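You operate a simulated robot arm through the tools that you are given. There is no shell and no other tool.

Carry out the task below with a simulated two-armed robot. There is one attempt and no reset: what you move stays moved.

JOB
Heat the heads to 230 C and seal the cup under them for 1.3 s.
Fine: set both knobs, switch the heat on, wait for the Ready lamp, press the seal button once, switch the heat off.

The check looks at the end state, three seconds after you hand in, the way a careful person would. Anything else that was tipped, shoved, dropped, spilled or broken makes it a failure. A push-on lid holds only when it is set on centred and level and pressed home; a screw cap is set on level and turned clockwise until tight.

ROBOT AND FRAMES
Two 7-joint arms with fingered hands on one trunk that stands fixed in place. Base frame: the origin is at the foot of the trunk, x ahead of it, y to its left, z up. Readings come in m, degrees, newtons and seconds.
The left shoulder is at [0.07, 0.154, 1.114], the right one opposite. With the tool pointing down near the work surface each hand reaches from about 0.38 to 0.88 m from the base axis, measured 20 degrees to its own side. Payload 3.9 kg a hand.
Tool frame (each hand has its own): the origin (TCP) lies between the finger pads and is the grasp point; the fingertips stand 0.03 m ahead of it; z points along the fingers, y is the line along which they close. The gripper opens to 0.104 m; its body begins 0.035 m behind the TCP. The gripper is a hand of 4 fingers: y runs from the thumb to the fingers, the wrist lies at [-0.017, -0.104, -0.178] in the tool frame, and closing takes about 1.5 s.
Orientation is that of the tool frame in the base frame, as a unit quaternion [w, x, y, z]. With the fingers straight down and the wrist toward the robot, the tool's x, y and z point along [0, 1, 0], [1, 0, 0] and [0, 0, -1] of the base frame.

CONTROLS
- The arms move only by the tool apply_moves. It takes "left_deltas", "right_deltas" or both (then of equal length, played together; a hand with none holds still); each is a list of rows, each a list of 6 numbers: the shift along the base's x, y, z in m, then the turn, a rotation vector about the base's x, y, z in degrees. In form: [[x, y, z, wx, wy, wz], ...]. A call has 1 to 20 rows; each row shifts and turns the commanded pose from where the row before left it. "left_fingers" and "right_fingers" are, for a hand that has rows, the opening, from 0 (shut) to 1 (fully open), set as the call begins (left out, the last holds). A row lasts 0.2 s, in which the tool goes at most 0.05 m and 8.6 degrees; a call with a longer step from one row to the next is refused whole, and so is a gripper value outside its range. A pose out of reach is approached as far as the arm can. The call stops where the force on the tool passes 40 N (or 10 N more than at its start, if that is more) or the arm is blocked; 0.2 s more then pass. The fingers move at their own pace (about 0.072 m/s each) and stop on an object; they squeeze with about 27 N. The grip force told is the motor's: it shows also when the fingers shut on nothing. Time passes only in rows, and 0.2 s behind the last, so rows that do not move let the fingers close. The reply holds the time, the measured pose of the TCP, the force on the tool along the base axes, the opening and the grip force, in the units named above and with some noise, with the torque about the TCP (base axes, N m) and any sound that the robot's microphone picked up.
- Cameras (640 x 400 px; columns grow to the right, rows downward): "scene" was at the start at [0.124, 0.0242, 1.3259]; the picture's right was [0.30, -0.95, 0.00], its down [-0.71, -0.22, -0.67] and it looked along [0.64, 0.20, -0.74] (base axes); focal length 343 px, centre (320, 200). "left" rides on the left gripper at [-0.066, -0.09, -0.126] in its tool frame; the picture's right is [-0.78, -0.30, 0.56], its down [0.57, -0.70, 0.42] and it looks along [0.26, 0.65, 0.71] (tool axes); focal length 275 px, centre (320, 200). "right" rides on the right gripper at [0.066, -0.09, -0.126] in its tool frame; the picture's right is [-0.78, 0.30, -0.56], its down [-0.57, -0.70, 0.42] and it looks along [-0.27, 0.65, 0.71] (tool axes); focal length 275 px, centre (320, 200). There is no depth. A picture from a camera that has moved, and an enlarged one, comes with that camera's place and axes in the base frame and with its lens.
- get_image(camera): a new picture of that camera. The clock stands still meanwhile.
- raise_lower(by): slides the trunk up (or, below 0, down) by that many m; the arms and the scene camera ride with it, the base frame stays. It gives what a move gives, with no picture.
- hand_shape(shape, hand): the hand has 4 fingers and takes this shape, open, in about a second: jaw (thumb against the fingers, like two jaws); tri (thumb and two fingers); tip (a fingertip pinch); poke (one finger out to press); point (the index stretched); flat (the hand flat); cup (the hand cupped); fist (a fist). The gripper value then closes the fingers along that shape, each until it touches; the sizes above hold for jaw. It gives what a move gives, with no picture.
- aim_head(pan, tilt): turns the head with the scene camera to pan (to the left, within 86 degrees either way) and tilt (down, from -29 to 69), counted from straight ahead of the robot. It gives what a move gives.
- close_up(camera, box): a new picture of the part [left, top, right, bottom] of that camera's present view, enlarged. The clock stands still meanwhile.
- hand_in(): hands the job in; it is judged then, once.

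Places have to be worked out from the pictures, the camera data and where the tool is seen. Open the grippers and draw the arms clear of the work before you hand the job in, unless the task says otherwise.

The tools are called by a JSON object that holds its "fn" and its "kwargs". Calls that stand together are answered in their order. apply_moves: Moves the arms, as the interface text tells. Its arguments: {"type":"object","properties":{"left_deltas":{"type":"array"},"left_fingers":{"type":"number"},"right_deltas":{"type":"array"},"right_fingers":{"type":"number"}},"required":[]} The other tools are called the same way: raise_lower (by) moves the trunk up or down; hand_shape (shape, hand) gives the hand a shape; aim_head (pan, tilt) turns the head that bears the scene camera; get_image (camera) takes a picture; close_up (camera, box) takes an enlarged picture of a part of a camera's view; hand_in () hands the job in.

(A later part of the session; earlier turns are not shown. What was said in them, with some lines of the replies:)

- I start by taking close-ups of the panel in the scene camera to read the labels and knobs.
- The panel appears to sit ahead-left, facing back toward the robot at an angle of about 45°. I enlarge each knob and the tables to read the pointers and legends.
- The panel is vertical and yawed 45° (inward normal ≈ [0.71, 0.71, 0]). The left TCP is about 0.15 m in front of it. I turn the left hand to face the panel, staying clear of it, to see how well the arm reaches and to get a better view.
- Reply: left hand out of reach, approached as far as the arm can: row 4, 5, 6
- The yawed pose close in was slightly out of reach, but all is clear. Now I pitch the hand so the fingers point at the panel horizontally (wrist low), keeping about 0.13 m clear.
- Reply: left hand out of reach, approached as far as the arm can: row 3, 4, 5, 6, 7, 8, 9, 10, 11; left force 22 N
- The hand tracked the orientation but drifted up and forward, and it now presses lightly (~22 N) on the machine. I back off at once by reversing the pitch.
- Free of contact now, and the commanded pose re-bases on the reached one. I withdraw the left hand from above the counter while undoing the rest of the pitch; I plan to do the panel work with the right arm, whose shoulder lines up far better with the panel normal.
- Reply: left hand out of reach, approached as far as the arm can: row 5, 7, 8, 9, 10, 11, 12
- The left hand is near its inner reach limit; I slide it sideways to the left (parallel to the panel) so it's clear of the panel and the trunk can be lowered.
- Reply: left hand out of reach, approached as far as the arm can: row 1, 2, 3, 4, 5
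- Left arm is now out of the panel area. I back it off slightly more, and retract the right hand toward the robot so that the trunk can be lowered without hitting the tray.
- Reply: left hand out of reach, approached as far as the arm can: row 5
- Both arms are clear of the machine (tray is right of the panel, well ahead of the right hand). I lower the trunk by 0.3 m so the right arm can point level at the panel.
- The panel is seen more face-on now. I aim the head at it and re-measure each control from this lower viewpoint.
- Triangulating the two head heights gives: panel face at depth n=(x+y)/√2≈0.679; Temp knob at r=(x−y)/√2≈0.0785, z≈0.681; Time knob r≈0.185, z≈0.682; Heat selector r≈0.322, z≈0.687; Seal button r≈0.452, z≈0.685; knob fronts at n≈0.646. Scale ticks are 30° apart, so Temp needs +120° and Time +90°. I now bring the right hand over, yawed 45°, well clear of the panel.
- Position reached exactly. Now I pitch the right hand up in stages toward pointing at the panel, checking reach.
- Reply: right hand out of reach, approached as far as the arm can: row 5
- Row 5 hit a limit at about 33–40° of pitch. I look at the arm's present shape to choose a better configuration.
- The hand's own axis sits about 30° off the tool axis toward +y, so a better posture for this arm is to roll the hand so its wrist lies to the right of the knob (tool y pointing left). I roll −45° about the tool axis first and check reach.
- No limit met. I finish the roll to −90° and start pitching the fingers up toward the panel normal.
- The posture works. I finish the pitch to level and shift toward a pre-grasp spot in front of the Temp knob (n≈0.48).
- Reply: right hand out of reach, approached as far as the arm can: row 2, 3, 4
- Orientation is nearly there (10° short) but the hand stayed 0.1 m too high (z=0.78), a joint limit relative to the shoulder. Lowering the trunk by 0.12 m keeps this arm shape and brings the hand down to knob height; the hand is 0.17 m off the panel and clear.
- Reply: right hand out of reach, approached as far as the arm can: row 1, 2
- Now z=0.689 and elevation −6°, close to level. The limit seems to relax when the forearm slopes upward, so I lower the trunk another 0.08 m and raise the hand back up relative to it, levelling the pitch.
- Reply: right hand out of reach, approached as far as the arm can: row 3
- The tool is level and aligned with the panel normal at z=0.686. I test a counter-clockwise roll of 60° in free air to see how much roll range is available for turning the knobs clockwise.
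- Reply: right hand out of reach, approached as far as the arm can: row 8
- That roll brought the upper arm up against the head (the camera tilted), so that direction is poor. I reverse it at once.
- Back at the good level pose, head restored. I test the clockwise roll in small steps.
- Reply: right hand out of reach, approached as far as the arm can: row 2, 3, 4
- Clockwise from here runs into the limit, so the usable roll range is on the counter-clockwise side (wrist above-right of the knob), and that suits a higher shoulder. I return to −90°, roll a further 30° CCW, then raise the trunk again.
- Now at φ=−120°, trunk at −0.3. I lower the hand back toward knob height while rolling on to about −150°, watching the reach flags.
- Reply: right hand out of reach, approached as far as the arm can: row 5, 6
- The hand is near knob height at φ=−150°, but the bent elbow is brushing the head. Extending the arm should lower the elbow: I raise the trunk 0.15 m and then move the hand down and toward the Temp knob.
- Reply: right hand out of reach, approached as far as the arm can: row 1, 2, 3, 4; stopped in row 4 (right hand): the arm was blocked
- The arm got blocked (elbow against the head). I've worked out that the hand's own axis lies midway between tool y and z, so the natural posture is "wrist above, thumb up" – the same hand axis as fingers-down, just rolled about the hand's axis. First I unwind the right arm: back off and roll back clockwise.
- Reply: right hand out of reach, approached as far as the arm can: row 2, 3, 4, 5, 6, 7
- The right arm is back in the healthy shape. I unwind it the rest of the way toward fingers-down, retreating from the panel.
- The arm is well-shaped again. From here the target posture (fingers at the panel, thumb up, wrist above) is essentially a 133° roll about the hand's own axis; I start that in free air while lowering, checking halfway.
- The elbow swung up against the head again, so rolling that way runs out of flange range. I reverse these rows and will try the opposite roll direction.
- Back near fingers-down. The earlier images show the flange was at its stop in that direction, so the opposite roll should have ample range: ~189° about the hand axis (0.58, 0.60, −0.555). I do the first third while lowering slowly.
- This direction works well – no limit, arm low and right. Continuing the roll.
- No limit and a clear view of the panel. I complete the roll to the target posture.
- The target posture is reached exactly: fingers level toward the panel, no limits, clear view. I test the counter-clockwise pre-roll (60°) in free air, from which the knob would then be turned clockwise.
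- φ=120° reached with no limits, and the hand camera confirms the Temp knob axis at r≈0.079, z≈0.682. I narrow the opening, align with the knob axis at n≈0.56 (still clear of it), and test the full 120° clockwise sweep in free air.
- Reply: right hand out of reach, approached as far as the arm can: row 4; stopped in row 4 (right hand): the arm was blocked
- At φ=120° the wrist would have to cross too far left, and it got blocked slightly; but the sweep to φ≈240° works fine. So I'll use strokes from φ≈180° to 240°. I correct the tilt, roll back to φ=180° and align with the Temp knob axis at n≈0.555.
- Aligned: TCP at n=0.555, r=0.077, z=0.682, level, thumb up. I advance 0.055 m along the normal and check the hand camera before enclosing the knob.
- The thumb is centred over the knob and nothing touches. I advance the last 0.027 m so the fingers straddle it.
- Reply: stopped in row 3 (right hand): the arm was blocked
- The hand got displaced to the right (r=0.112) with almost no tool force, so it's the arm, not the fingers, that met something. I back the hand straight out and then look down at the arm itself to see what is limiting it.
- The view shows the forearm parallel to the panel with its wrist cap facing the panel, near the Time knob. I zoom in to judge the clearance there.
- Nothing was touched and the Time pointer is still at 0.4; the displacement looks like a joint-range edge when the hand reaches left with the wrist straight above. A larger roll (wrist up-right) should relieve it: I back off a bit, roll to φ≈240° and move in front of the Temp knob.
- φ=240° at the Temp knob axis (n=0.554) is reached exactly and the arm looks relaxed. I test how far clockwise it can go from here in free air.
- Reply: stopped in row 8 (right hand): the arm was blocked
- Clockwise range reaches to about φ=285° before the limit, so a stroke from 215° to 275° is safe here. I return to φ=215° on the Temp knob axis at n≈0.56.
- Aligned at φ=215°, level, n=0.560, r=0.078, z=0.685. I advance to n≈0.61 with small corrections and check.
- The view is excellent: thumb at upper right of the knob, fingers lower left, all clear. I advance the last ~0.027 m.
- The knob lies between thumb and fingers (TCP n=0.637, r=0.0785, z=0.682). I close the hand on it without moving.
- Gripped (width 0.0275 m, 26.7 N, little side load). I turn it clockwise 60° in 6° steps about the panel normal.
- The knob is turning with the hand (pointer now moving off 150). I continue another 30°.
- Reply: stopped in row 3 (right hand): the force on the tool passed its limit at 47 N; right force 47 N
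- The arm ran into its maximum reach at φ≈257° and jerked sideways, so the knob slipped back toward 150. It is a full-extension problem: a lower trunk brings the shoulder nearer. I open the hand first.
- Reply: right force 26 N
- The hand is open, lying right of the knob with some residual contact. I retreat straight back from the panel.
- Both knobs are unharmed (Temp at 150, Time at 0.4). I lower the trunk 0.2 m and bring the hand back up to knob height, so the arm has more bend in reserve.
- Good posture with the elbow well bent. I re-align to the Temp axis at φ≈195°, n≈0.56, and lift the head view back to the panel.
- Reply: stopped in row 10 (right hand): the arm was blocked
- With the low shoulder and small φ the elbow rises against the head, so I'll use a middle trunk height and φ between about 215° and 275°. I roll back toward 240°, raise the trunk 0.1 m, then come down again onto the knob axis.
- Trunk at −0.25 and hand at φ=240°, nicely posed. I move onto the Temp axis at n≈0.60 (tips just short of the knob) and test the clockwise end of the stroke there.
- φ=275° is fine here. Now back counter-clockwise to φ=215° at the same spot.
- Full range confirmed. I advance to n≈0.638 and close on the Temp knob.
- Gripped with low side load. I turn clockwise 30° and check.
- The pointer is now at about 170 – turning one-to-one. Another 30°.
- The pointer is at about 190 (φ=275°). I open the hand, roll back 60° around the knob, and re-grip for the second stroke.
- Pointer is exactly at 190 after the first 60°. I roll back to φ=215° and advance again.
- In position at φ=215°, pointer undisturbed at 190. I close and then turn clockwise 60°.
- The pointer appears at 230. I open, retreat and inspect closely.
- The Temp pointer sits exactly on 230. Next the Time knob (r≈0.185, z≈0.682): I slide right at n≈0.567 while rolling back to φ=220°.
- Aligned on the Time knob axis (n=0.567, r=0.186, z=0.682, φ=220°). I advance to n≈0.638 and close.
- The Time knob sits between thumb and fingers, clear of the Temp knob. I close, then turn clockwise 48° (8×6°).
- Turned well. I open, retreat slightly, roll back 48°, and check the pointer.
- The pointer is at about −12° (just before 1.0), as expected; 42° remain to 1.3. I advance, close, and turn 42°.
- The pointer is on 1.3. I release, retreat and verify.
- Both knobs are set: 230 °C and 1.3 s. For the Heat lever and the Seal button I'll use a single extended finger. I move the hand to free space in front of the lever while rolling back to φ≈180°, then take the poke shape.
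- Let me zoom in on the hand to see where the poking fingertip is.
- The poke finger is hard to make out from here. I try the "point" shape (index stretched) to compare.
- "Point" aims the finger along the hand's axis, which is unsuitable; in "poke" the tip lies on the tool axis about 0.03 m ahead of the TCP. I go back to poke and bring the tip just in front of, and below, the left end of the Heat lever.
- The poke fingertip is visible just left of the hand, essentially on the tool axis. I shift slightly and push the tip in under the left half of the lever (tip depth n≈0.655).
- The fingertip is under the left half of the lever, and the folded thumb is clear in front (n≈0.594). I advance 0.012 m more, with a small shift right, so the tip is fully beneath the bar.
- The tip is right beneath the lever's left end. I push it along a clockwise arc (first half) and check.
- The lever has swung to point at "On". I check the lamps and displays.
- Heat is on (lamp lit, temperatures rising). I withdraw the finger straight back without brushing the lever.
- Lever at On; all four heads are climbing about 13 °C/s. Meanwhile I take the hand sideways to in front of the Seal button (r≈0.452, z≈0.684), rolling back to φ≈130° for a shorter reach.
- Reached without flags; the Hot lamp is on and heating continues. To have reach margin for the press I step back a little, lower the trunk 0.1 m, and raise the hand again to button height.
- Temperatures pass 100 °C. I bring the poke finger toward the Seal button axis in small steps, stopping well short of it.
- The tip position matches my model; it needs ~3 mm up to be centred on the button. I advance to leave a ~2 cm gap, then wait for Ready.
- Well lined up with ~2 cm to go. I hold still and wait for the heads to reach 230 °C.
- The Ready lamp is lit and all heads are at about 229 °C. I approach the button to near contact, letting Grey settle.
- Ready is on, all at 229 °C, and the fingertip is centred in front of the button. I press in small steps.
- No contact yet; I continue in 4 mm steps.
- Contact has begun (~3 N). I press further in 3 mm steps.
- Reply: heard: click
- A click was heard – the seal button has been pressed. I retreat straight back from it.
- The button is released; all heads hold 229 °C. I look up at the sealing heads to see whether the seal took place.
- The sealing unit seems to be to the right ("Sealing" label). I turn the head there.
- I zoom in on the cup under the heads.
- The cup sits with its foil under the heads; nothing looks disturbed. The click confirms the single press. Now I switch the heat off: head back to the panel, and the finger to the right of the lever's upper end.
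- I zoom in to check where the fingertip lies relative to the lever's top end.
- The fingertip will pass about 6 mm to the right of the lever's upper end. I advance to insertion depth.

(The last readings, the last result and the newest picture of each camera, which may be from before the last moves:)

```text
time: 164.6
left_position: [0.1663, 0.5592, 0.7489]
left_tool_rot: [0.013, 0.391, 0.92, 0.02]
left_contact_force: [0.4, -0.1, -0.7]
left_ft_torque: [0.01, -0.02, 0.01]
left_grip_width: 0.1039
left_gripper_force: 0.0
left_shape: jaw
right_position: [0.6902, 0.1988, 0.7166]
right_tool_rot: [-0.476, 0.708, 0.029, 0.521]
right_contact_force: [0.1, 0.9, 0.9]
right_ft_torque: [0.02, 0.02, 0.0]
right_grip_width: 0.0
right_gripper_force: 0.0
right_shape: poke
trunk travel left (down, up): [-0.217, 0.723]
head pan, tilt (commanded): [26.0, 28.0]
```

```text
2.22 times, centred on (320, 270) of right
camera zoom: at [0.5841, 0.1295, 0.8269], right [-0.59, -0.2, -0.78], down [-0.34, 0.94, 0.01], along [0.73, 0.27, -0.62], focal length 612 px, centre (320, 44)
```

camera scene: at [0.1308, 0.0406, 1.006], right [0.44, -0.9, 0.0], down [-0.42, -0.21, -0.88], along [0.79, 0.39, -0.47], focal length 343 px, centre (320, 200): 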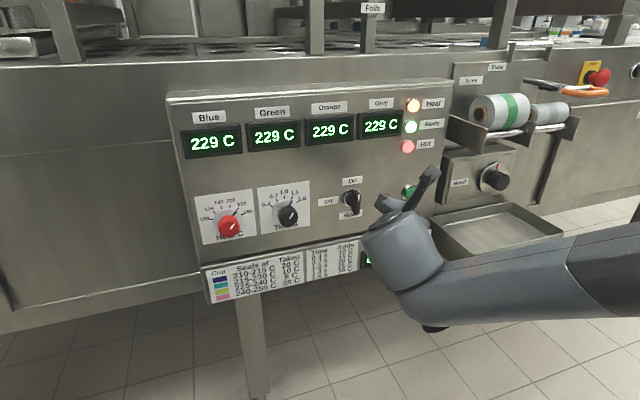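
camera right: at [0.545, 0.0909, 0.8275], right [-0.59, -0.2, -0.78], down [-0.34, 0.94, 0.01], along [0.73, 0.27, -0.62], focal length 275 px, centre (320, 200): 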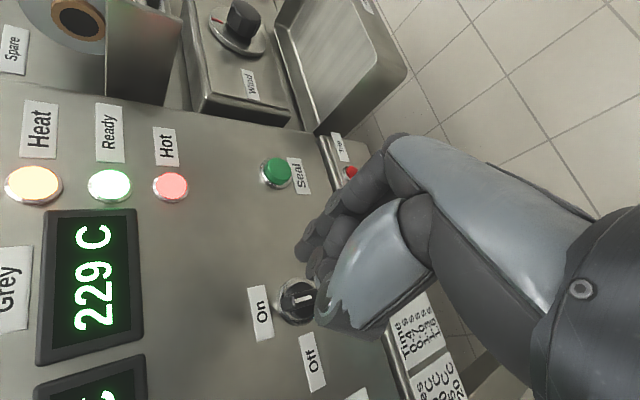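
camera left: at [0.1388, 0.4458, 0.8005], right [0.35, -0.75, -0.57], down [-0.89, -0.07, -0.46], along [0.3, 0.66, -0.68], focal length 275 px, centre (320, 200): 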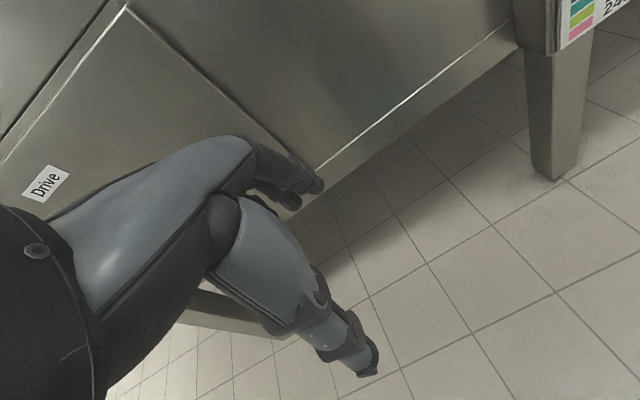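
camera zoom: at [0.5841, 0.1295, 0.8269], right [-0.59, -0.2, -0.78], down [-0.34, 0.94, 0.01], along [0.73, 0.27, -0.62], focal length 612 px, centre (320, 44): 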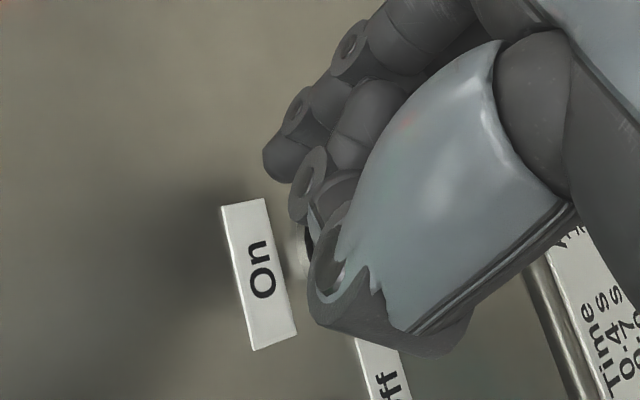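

Inserted, nothing touched yet. I push the lever's top end leftwards along a counter-clockwise arc.

{"fn": "apply_moves", "kwargs": {"right_deltas": [[-0.0046, 0.0046, 0.001, 0, 0, 0], [-0.0038, 0.0038, 0.0035, 0, 0, 0], [-0.0044, 0.0044, 0.002, 0, 0, 0], [-0.0046, 0.0046, 0.0002, 0, 0, 0], [-0.0045, 0.0045, -0.0013, 0, 0, 0]]}}

{"fn": "close_up", "kwargs": {"camera": "scene", "box": [310, 80, 450, 250]}}

{"fn": "close_up", "kwargs": {"camera": "right", "box": [200, 180, 440, 360]}}

```text
time: 165.8
left_position: [0.1654, 0.5581, 0.7488]
left_tool_rot: [0.013, 0.391, 0.92, 0.02]
left_contact_force: [0.1, 0.0, -0.3]
left_ft_torque: [0.01, 0.01, -0.01]
left_grip_width: 0.104
left_gripper_force: 0.1
left_shape: jaw
right_position: [0.6675, 0.221, 0.7237]
right_tool_rot: [-0.476, 0.709, 0.03, 0.52]
right_contact_force: [0.5, -0.5, 1.1]
right_ft_torque: [0.03, -0.03, -0.01]
right_grip_width: 0.0003
right_gripper_force: 0.0
right_shape: poke
trunk travel left (down, up): [-0.217, 0.723]
head pan, tilt (commanded): [26.0, 28.0]
```

```text
2.35 times, centred on (380, 165) of scene
camera zoom: at [0.1308, 0.0404, 1.0061], right [0.44, -0.9, 0.0], down [-0.42, -0.21, -0.88], along [0.79, 0.39, -0.47], focal length 807 px, centre (179, 282)
```

zoom: 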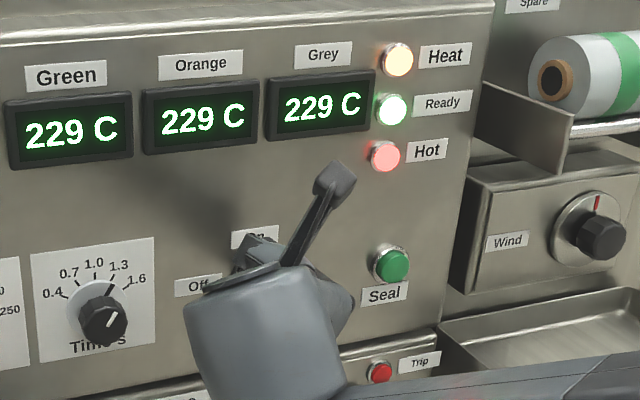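

```text
2.22 times, centred on (320, 270) of right
camera zoom: at [0.5619, 0.1511, 0.8332], right [-0.59, -0.2, -0.78], down [-0.34, 0.94, 0.01], along [0.73, 0.27, -0.62], focal length 612 px, centre (320, 44)
```

zoom: 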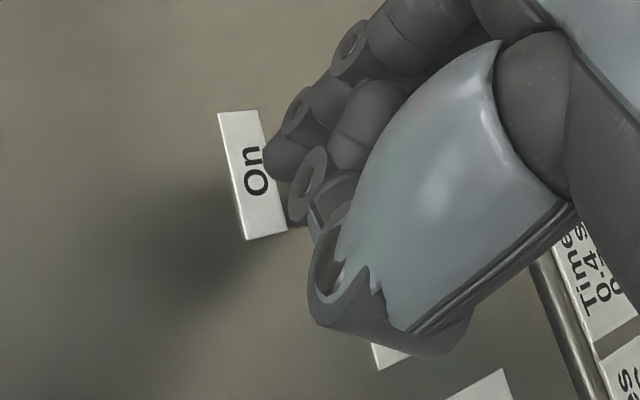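

The lamp is still on and there was no contact: the fingertip passed just above the lever's end. I go back to the right, lower by ~2 cm, and push again nearer the pivot.

{"fn": "apply_moves", "kwargs": {"right_deltas": [[0.0062, -0.0062, 0.001, 0, 0, 0], [0.0065, -0.0065, 0, 0, 0, 0], [0.0065, -0.0065, 0, 0, 0, 0], [0.0065, -0.0065, 0, 0, 0, 0], [0, 0, -0.0065, 0, 0, 0], [0, 0, -0.0065, 0, 0, 0], [0, 0, -0.0065, 0, 0, 0]]}}

{"fn": "close_up", "kwargs": {"camera": "right", "box": [200, 180, 440, 360]}}

{"fn": "close_up", "kwargs": {"camera": "scene", "box": [310, 160, 430, 250]}}

```text
time: 167.3
left_position: [0.1661, 0.5584, 0.7483]
left_tool_rot: [0.013, 0.391, 0.92, 0.02]
left_contact_force: [-0.7, 0.6, -0.1]
left_ft_torque: [0.01, 0.01, -0.01]
left_grip_width: 0.104
left_gripper_force: 0.2
left_shape: jaw
right_position: [0.6942, 0.1949, 0.7047]
right_tool_rot: [-0.475, 0.709, 0.03, 0.521]
right_contact_force: [1.4, -0.1, -0.9]
right_ft_torque: [-0.01, 0.01, 0.02]
right_grip_width: 0.0
right_gripper_force: 0.1
right_shape: poke
trunk travel left (down, up): [-0.217, 0.723]
head pan, tilt (commanded): [26.0, 28.0]
```

```text
2.22 times, centred on (320, 270) of right
camera zoom: at [0.5881, 0.1253, 0.8141], right [-0.59, -0.2, -0.78], down [-0.34, 0.94, 0.01], along [0.73, 0.27, -0.62], focal length 612 px, centre (320, 44)
```

zoom: 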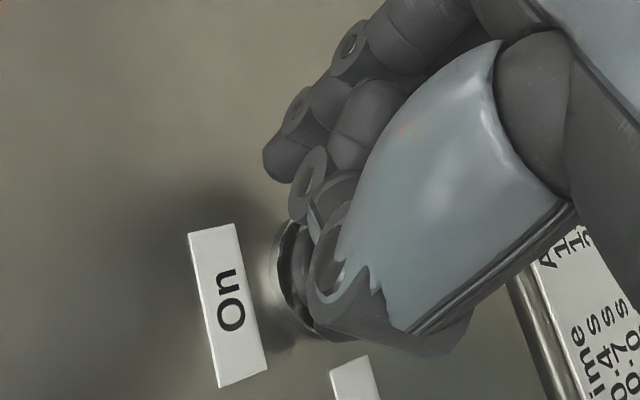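

```text
4.44 times, centred on (370, 205) of scene
camera zoom: at [0.131, 0.0405, 1.006], right [0.44, -0.9, 0.0], down [-0.42, -0.21, -0.88], along [0.79, 0.39, -0.47], focal length 1525 px, centre (98, 178)
```

zoom: 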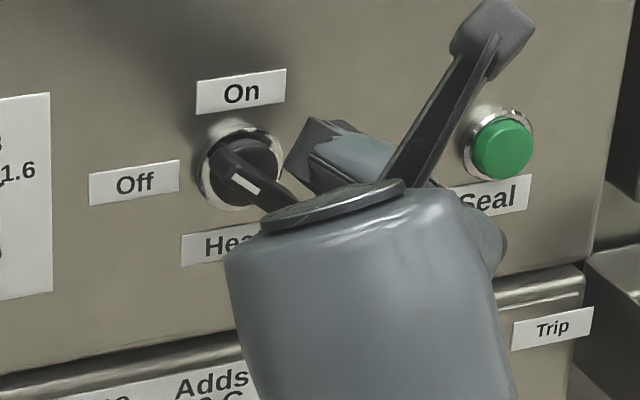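

The lever is in fact part-way (about 50° turned toward Off) – it just needs pushing all the way. I go back over the top and continue the arc down to the left.

{"fn": "apply_moves", "kwargs": {"right_deltas": [[0, 0, 0.0075, 0, 0, 0], [0, 0, 0.0075, 0, 0, 0], [0, 0, 0.007, 0, 0, 0], [-0.0065, 0.0065, 0, 0, 0, 0], [-0.0065, 0.0065, 0, 0, 0, 0], [-0.0065, 0.0065, 0, 0, 0, 0], [-0.0065, 0.0065, -0.001, 0, 0, 0], [-0.0041, 0.0041, -0.0035, 0, 0, 0], [-0.0033, 0.0033, -0.0044, 0, 0, 0], [-0.0018, 0.0018, -0.004, 0, 0, 0]]}}

{"fn": "close_up", "kwargs": {"camera": "scene", "box": [310, 80, 450, 250]}}

{"fn": "close_up", "kwargs": {"camera": "right", "box": [200, 180, 440, 360]}}

```text
time: 169.6
left_position: [0.1649, 0.5575, 0.7488]
left_tool_rot: [0.013, 0.39, 0.921, 0.02]
left_contact_force: [0.2, 0.6, -0.5]
left_ft_torque: [0.01, 0.03, 0.0]
left_grip_width: 0.1041
left_gripper_force: 0.0
left_shape: jaw
right_position: [0.6592, 0.2305, 0.7135]
right_tool_rot: [-0.475, 0.708, 0.03, 0.522]
right_contact_force: [-1.0, -3.9, 1.8]
right_ft_torque: [-0.05, 0.06, -0.02]
right_grip_width: 0.0
right_gripper_force: 0.1
right_shape: poke
trunk travel left (down, up): [-0.217, 0.723]
head pan, tilt (commanded): [26.0, 28.0]
```

```text
2.35 times, centred on (380, 165) of scene
camera zoom: at [0.1305, 0.04, 1.0061], right [0.44, -0.9, 0.0], down [-0.42, -0.21, -0.88], along [0.79, 0.39, -0.47], focal length 807 px, centre (179, 282)
```

zoom: 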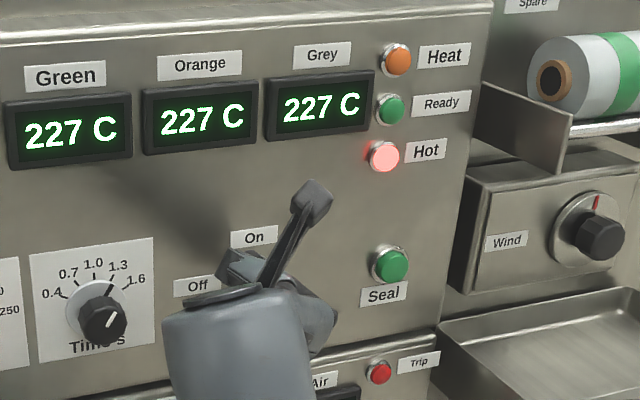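

```text
2.22 times, centred on (320, 270) of right
camera zoom: at [0.5524, 0.1601, 0.8239], right [-0.59, -0.2, -0.78], down [-0.33, 0.94, 0.01], along [0.73, 0.27, -0.62], focal length 612 px, centre (320, 44)
```

zoom: 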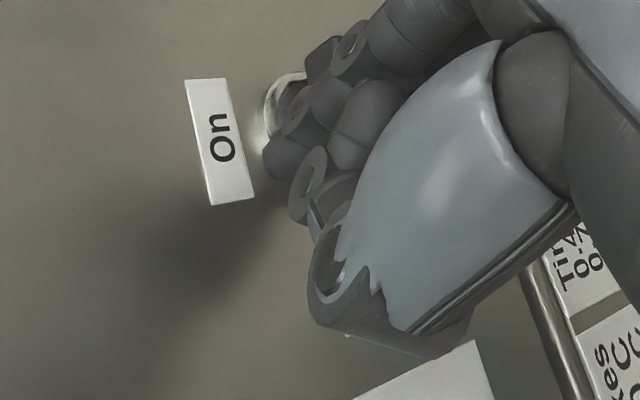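

The Heat and Ready lamps are out and the heads are cooling. I withdraw the finger straight back and check the lever.

{"fn": "apply_moves", "kwargs": {"right_deltas": [[-0.005, -0.005, 0.002, 0, 0, 0], [-0.008, -0.008, 0.002, 0, 0, 0], [-0.012, -0.012, 0, 0, 0, 0], [-0.016, -0.016, 0, 0, 0, 0], [-0.02, -0.02, 0, 0, 0, 0], [-0.01, -0.025, 0, 0, 0, 0], [0.0, -0.03, 0, 0, 0, 0], [0.0, -0.03, 0, 0, 0, 0]]}}

{"fn": "get_image", "kwargs": {"camera": "scene"}}

{"fn": "close_up", "kwargs": {"camera": "scene", "box": [170, 70, 460, 240]}}

{"fn": "get_image", "kwargs": {"camera": "right"}}

```text
time: 171.3
left_position: [0.1652, 0.558, 0.7483]
left_tool_rot: [0.012, 0.391, 0.92, 0.021]
left_contact_force: [0.8, -0.1, 0.3]
left_ft_torque: [-0.01, -0.02, -0.01]
left_grip_width: 0.1038
left_gripper_force: 0.0
left_shape: jaw
right_position: [0.5867, 0.0834, 0.717]
right_tool_rot: [-0.475, 0.708, 0.03, 0.521]
right_contact_force: [0.0, 0.1, 0.1]
right_ft_torque: [0.0, 0.03, 0.02]
right_grip_width: 0.0001
right_gripper_force: 0.0
right_shape: poke
trunk travel left (down, up): [-0.217, 0.723]
head pan, tilt (commanded): [26.0, 28.0]
```

```text
taken
camera scene: at [0.1309, 0.0399, 1.0061], right [0.44, -0.9, 0.0], down [-0.42, -0.21, -0.88], along [0.79, 0.39, -0.47], focal length 343 px, centre (320, 200)
```

scene: 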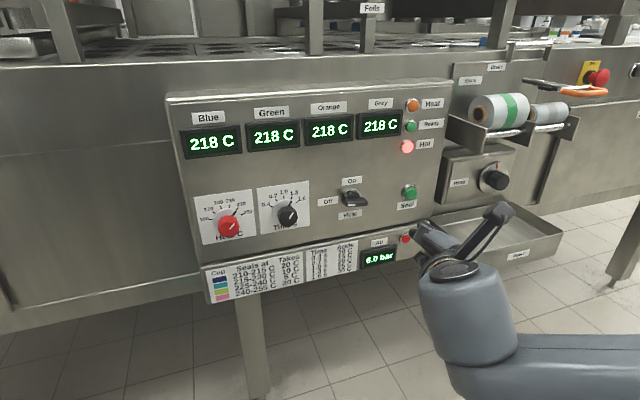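

```text
2.21 times, centred on (315, 155) of scene
camera zoom: at [0.1309, 0.0399, 1.0061], right [0.44, -0.9, 0.0], down [-0.42, -0.21, -0.88], along [0.79, 0.39, -0.47], focal length 757 px, centre (331, 299)
```

zoom: 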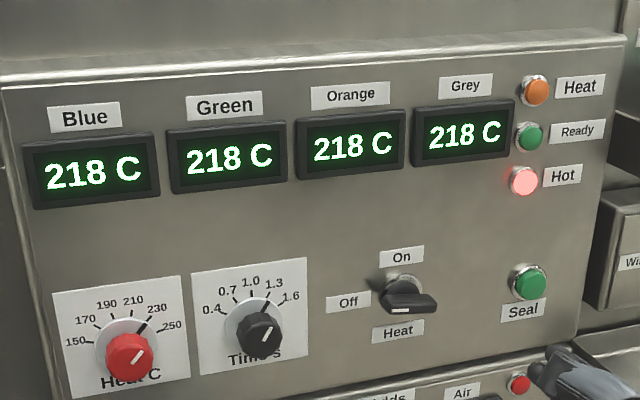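

```text
taken
camera right: at [0.4806, 0.0132, 0.8271], right [-0.59, -0.2, -0.78], down [-0.34, 0.94, 0.01], along [0.73, 0.27, -0.62], focal length 275 px, centre (320, 200)
```

right: 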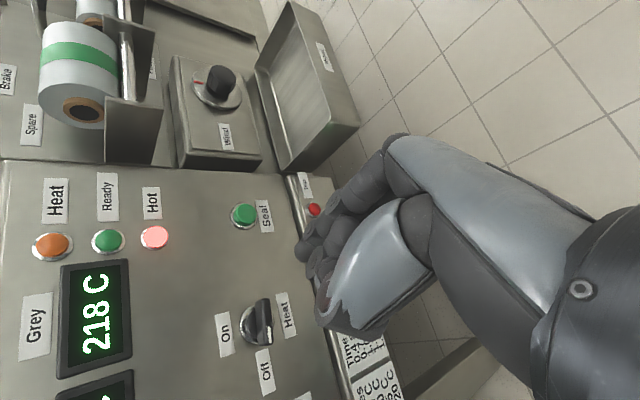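

The lever is at Off, lamps out (only Hot still lit while cooling), knobs at 230 and 1.3. I pull the right arm further back and open the hand.

{"fn": "apply_moves", "kwargs": {"right_deltas": [[-0.014, -0.014, 0, 0, 0, 0], [-0.014, -0.014, 0, 0, 0, 0], [-0.014, -0.014, 0, 0, 0, 0], [-0.014, -0.014, 0, 0, 0, 0]]}}

{"fn": "hand_shape", "kwargs": {"shape": "jaw", "hand": "right"}}

{"fn": "raise_lower", "kwargs": {"by": 0.25}}

{"fn": "aim_head", "kwargs": {"pan": 18, "tilt": 28}}

{"fn": "get_image", "kwargs": {"camera": "scene"}}

```text
time: 172.3
left_position: [0.1646, 0.559, 0.7485]
left_tool_rot: [0.012, 0.391, 0.92, 0.021]
left_contact_force: [1.0, -0.6, 0.2]
left_ft_torque: [0.01, 0.01, 0.03]
left_grip_width: 0.1037
left_gripper_force: 0.1
left_shape: jaw
right_position: [0.5314, 0.0276, 0.7185]
right_tool_rot: [-0.475, 0.709, 0.03, 0.521]
right_contact_force: [0.0, -0.3, 0.1]
right_ft_torque: [-0.01, 0.0, 0.0]
right_grip_width: 0.0
right_gripper_force: 0.0
right_shape: poke
trunk travel left (down, up): [-0.217, 0.723]
head pan, tilt (commanded): [26.0, 28.0]
```

```text
time: 173.2
left_position: [0.1649, 0.5579, 0.7479]
left_tool_rot: [0.012, 0.39, 0.92, 0.02]
left_contact_force: [-0.1, -0.7, 0.0]
left_ft_torque: [0.02, -0.01, 0.04]
left_grip_width: 0.1044
left_gripper_force: 0.2
left_shape: jaw
right_position: [0.5311, 0.0284, 0.7169]
right_tool_rot: [-0.475, 0.708, 0.029, 0.521]
right_contact_force: [-0.1, -0.3, 0.2]
right_ft_torque: [0.0, -0.01, -0.02]
right_grip_width: 0.1039
right_gripper_force: 0.1
right_shape: jaw
trunk travel left (down, up): [-0.217, 0.723]
head pan, tilt (commanded): [26.0, 28.0]
```

```text
time: 175.8
left_position: [0.1649, 0.5587, 0.999]
left_tool_rot: [0.012, 0.39, 0.92, 0.021]
left_contact_force: [-0.4, 0.8, 0.6]
left_ft_torque: [-0.01, 0.01, 0.01]
left_grip_width: 0.104
left_gripper_force: 0.1
left_shape: jaw
right_position: [0.5317, 0.0289, 0.9665]
right_tool_rot: [-0.475, 0.708, 0.029, 0.522]
right_contact_force: [0.4, 1.3, -0.2]
right_ft_torque: [-0.02, 0.02, -0.01]
right_grip_width: 0.104
right_gripper_force: 0.1
right_shape: jaw
trunk travel left (down, up): [-0.467, 0.473]
head pan, tilt (commanded): [26.0, 28.0]
```

```text
time: 176.5
left_position: [0.1651, 0.5583, 0.9979]
left_tool_rot: [0.013, 0.391, 0.92, 0.021]
left_contact_force: [1.0, -0.6, 0.1]
left_ft_torque: [0.0, 0.0, -0.01]
left_grip_width: 0.1039
left_gripper_force: 0.0
left_shape: jaw
right_position: [0.5314, 0.0289, 0.9674]
right_tool_rot: [-0.476, 0.708, 0.029, 0.521]
right_contact_force: [0.3, 0.5, 0.6]
right_ft_torque: [-0.01, -0.03, 0.03]
right_grip_width: 0.1039
right_gripper_force: 0.1
right_shape: jaw
trunk travel left (down, up): [-0.467, 0.473]
head pan, tilt (commanded): [18.0, 28.0]
```

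```text
taken
camera scene: at [0.1356, 0.0287, 1.256], right [0.31, -0.95, 0.0], down [-0.45, -0.15, -0.88], along [0.84, 0.27, -0.47], focal length 343 px, centre (320, 200)
```

scene: 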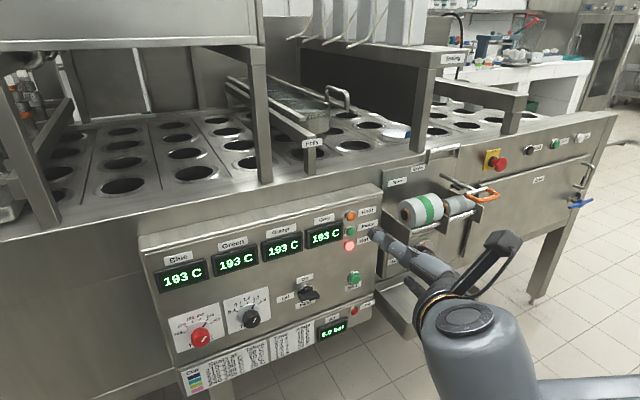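

{"fn": "close_up", "kwargs": {"camera": "scene", "box": [360, 100, 440, 150]}}

{"fn": "close_up", "kwargs": {"camera": "scene", "box": [140, 200, 390, 380]}}

```text
8.00 times, centred on (400, 125) of scene
camera zoom: at [0.1356, 0.0287, 1.256], right [0.31, -0.95, 0.0], down [-0.45, -0.15, -0.88], along [0.84, 0.27, -0.47], focal length 2745 px, centre (-320, 800)
```

zoom: 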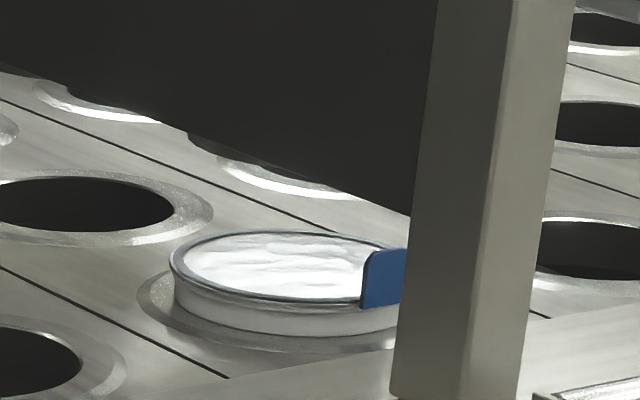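

```text
2.22 times, centred on (265, 290) of scene
camera zoom: at [0.1356, 0.0287, 1.256], right [0.31, -0.95, 0.0], down [-0.45, -0.15, -0.88], along [0.84, 0.27, -0.47], focal length 763 px, centre (442, 0)
```

zoom: 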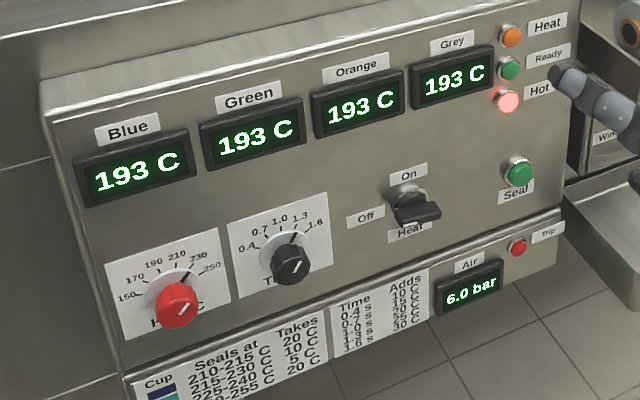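

The foil on the cup now lies flat with a ring pressed around its rim, which wasn't so before. Temp is at 230, Time at 1.3, the lever is at Off, and the Heat and Ready lamps are out. Both hands are open and well clear of the panel, so I hand in.

{"fn": "hand_in", "kwargs": {}}

```text
The job is handed in.
```

I handed the job in with the sealing steps done. The one thing I couldn't confirm directly is the seal itself, because the heads are hidden from the cameras.

- **Knobs:** temperature is set to 230 C and time to 1.3 s. The heads settled at 229 C on the displays.
- **Seal:** with the Ready lamp lit, I pressed the button once and heard a single click. Afterwards the cup's foil lay flat with a ring around the rim, so it looks sealed.
- **Heat:** switched on for the heating and back off after the seal. The Heat and Ready lamps are out. The Hot lamp was still lit, with the heads down to 193 C at last look.
- **Contact along the way:**
  - Early on, the left hand pressed the front of the machine with about 22 N.
  - While I was turning the temperature knob, the right hand jerked sideways with up to 47 N and the knob slipped back to 150 before I reset it.
  - I saw no damage from either, and nothing was tipped, dropped or spilled.

Both hands are open and clear of the machine.
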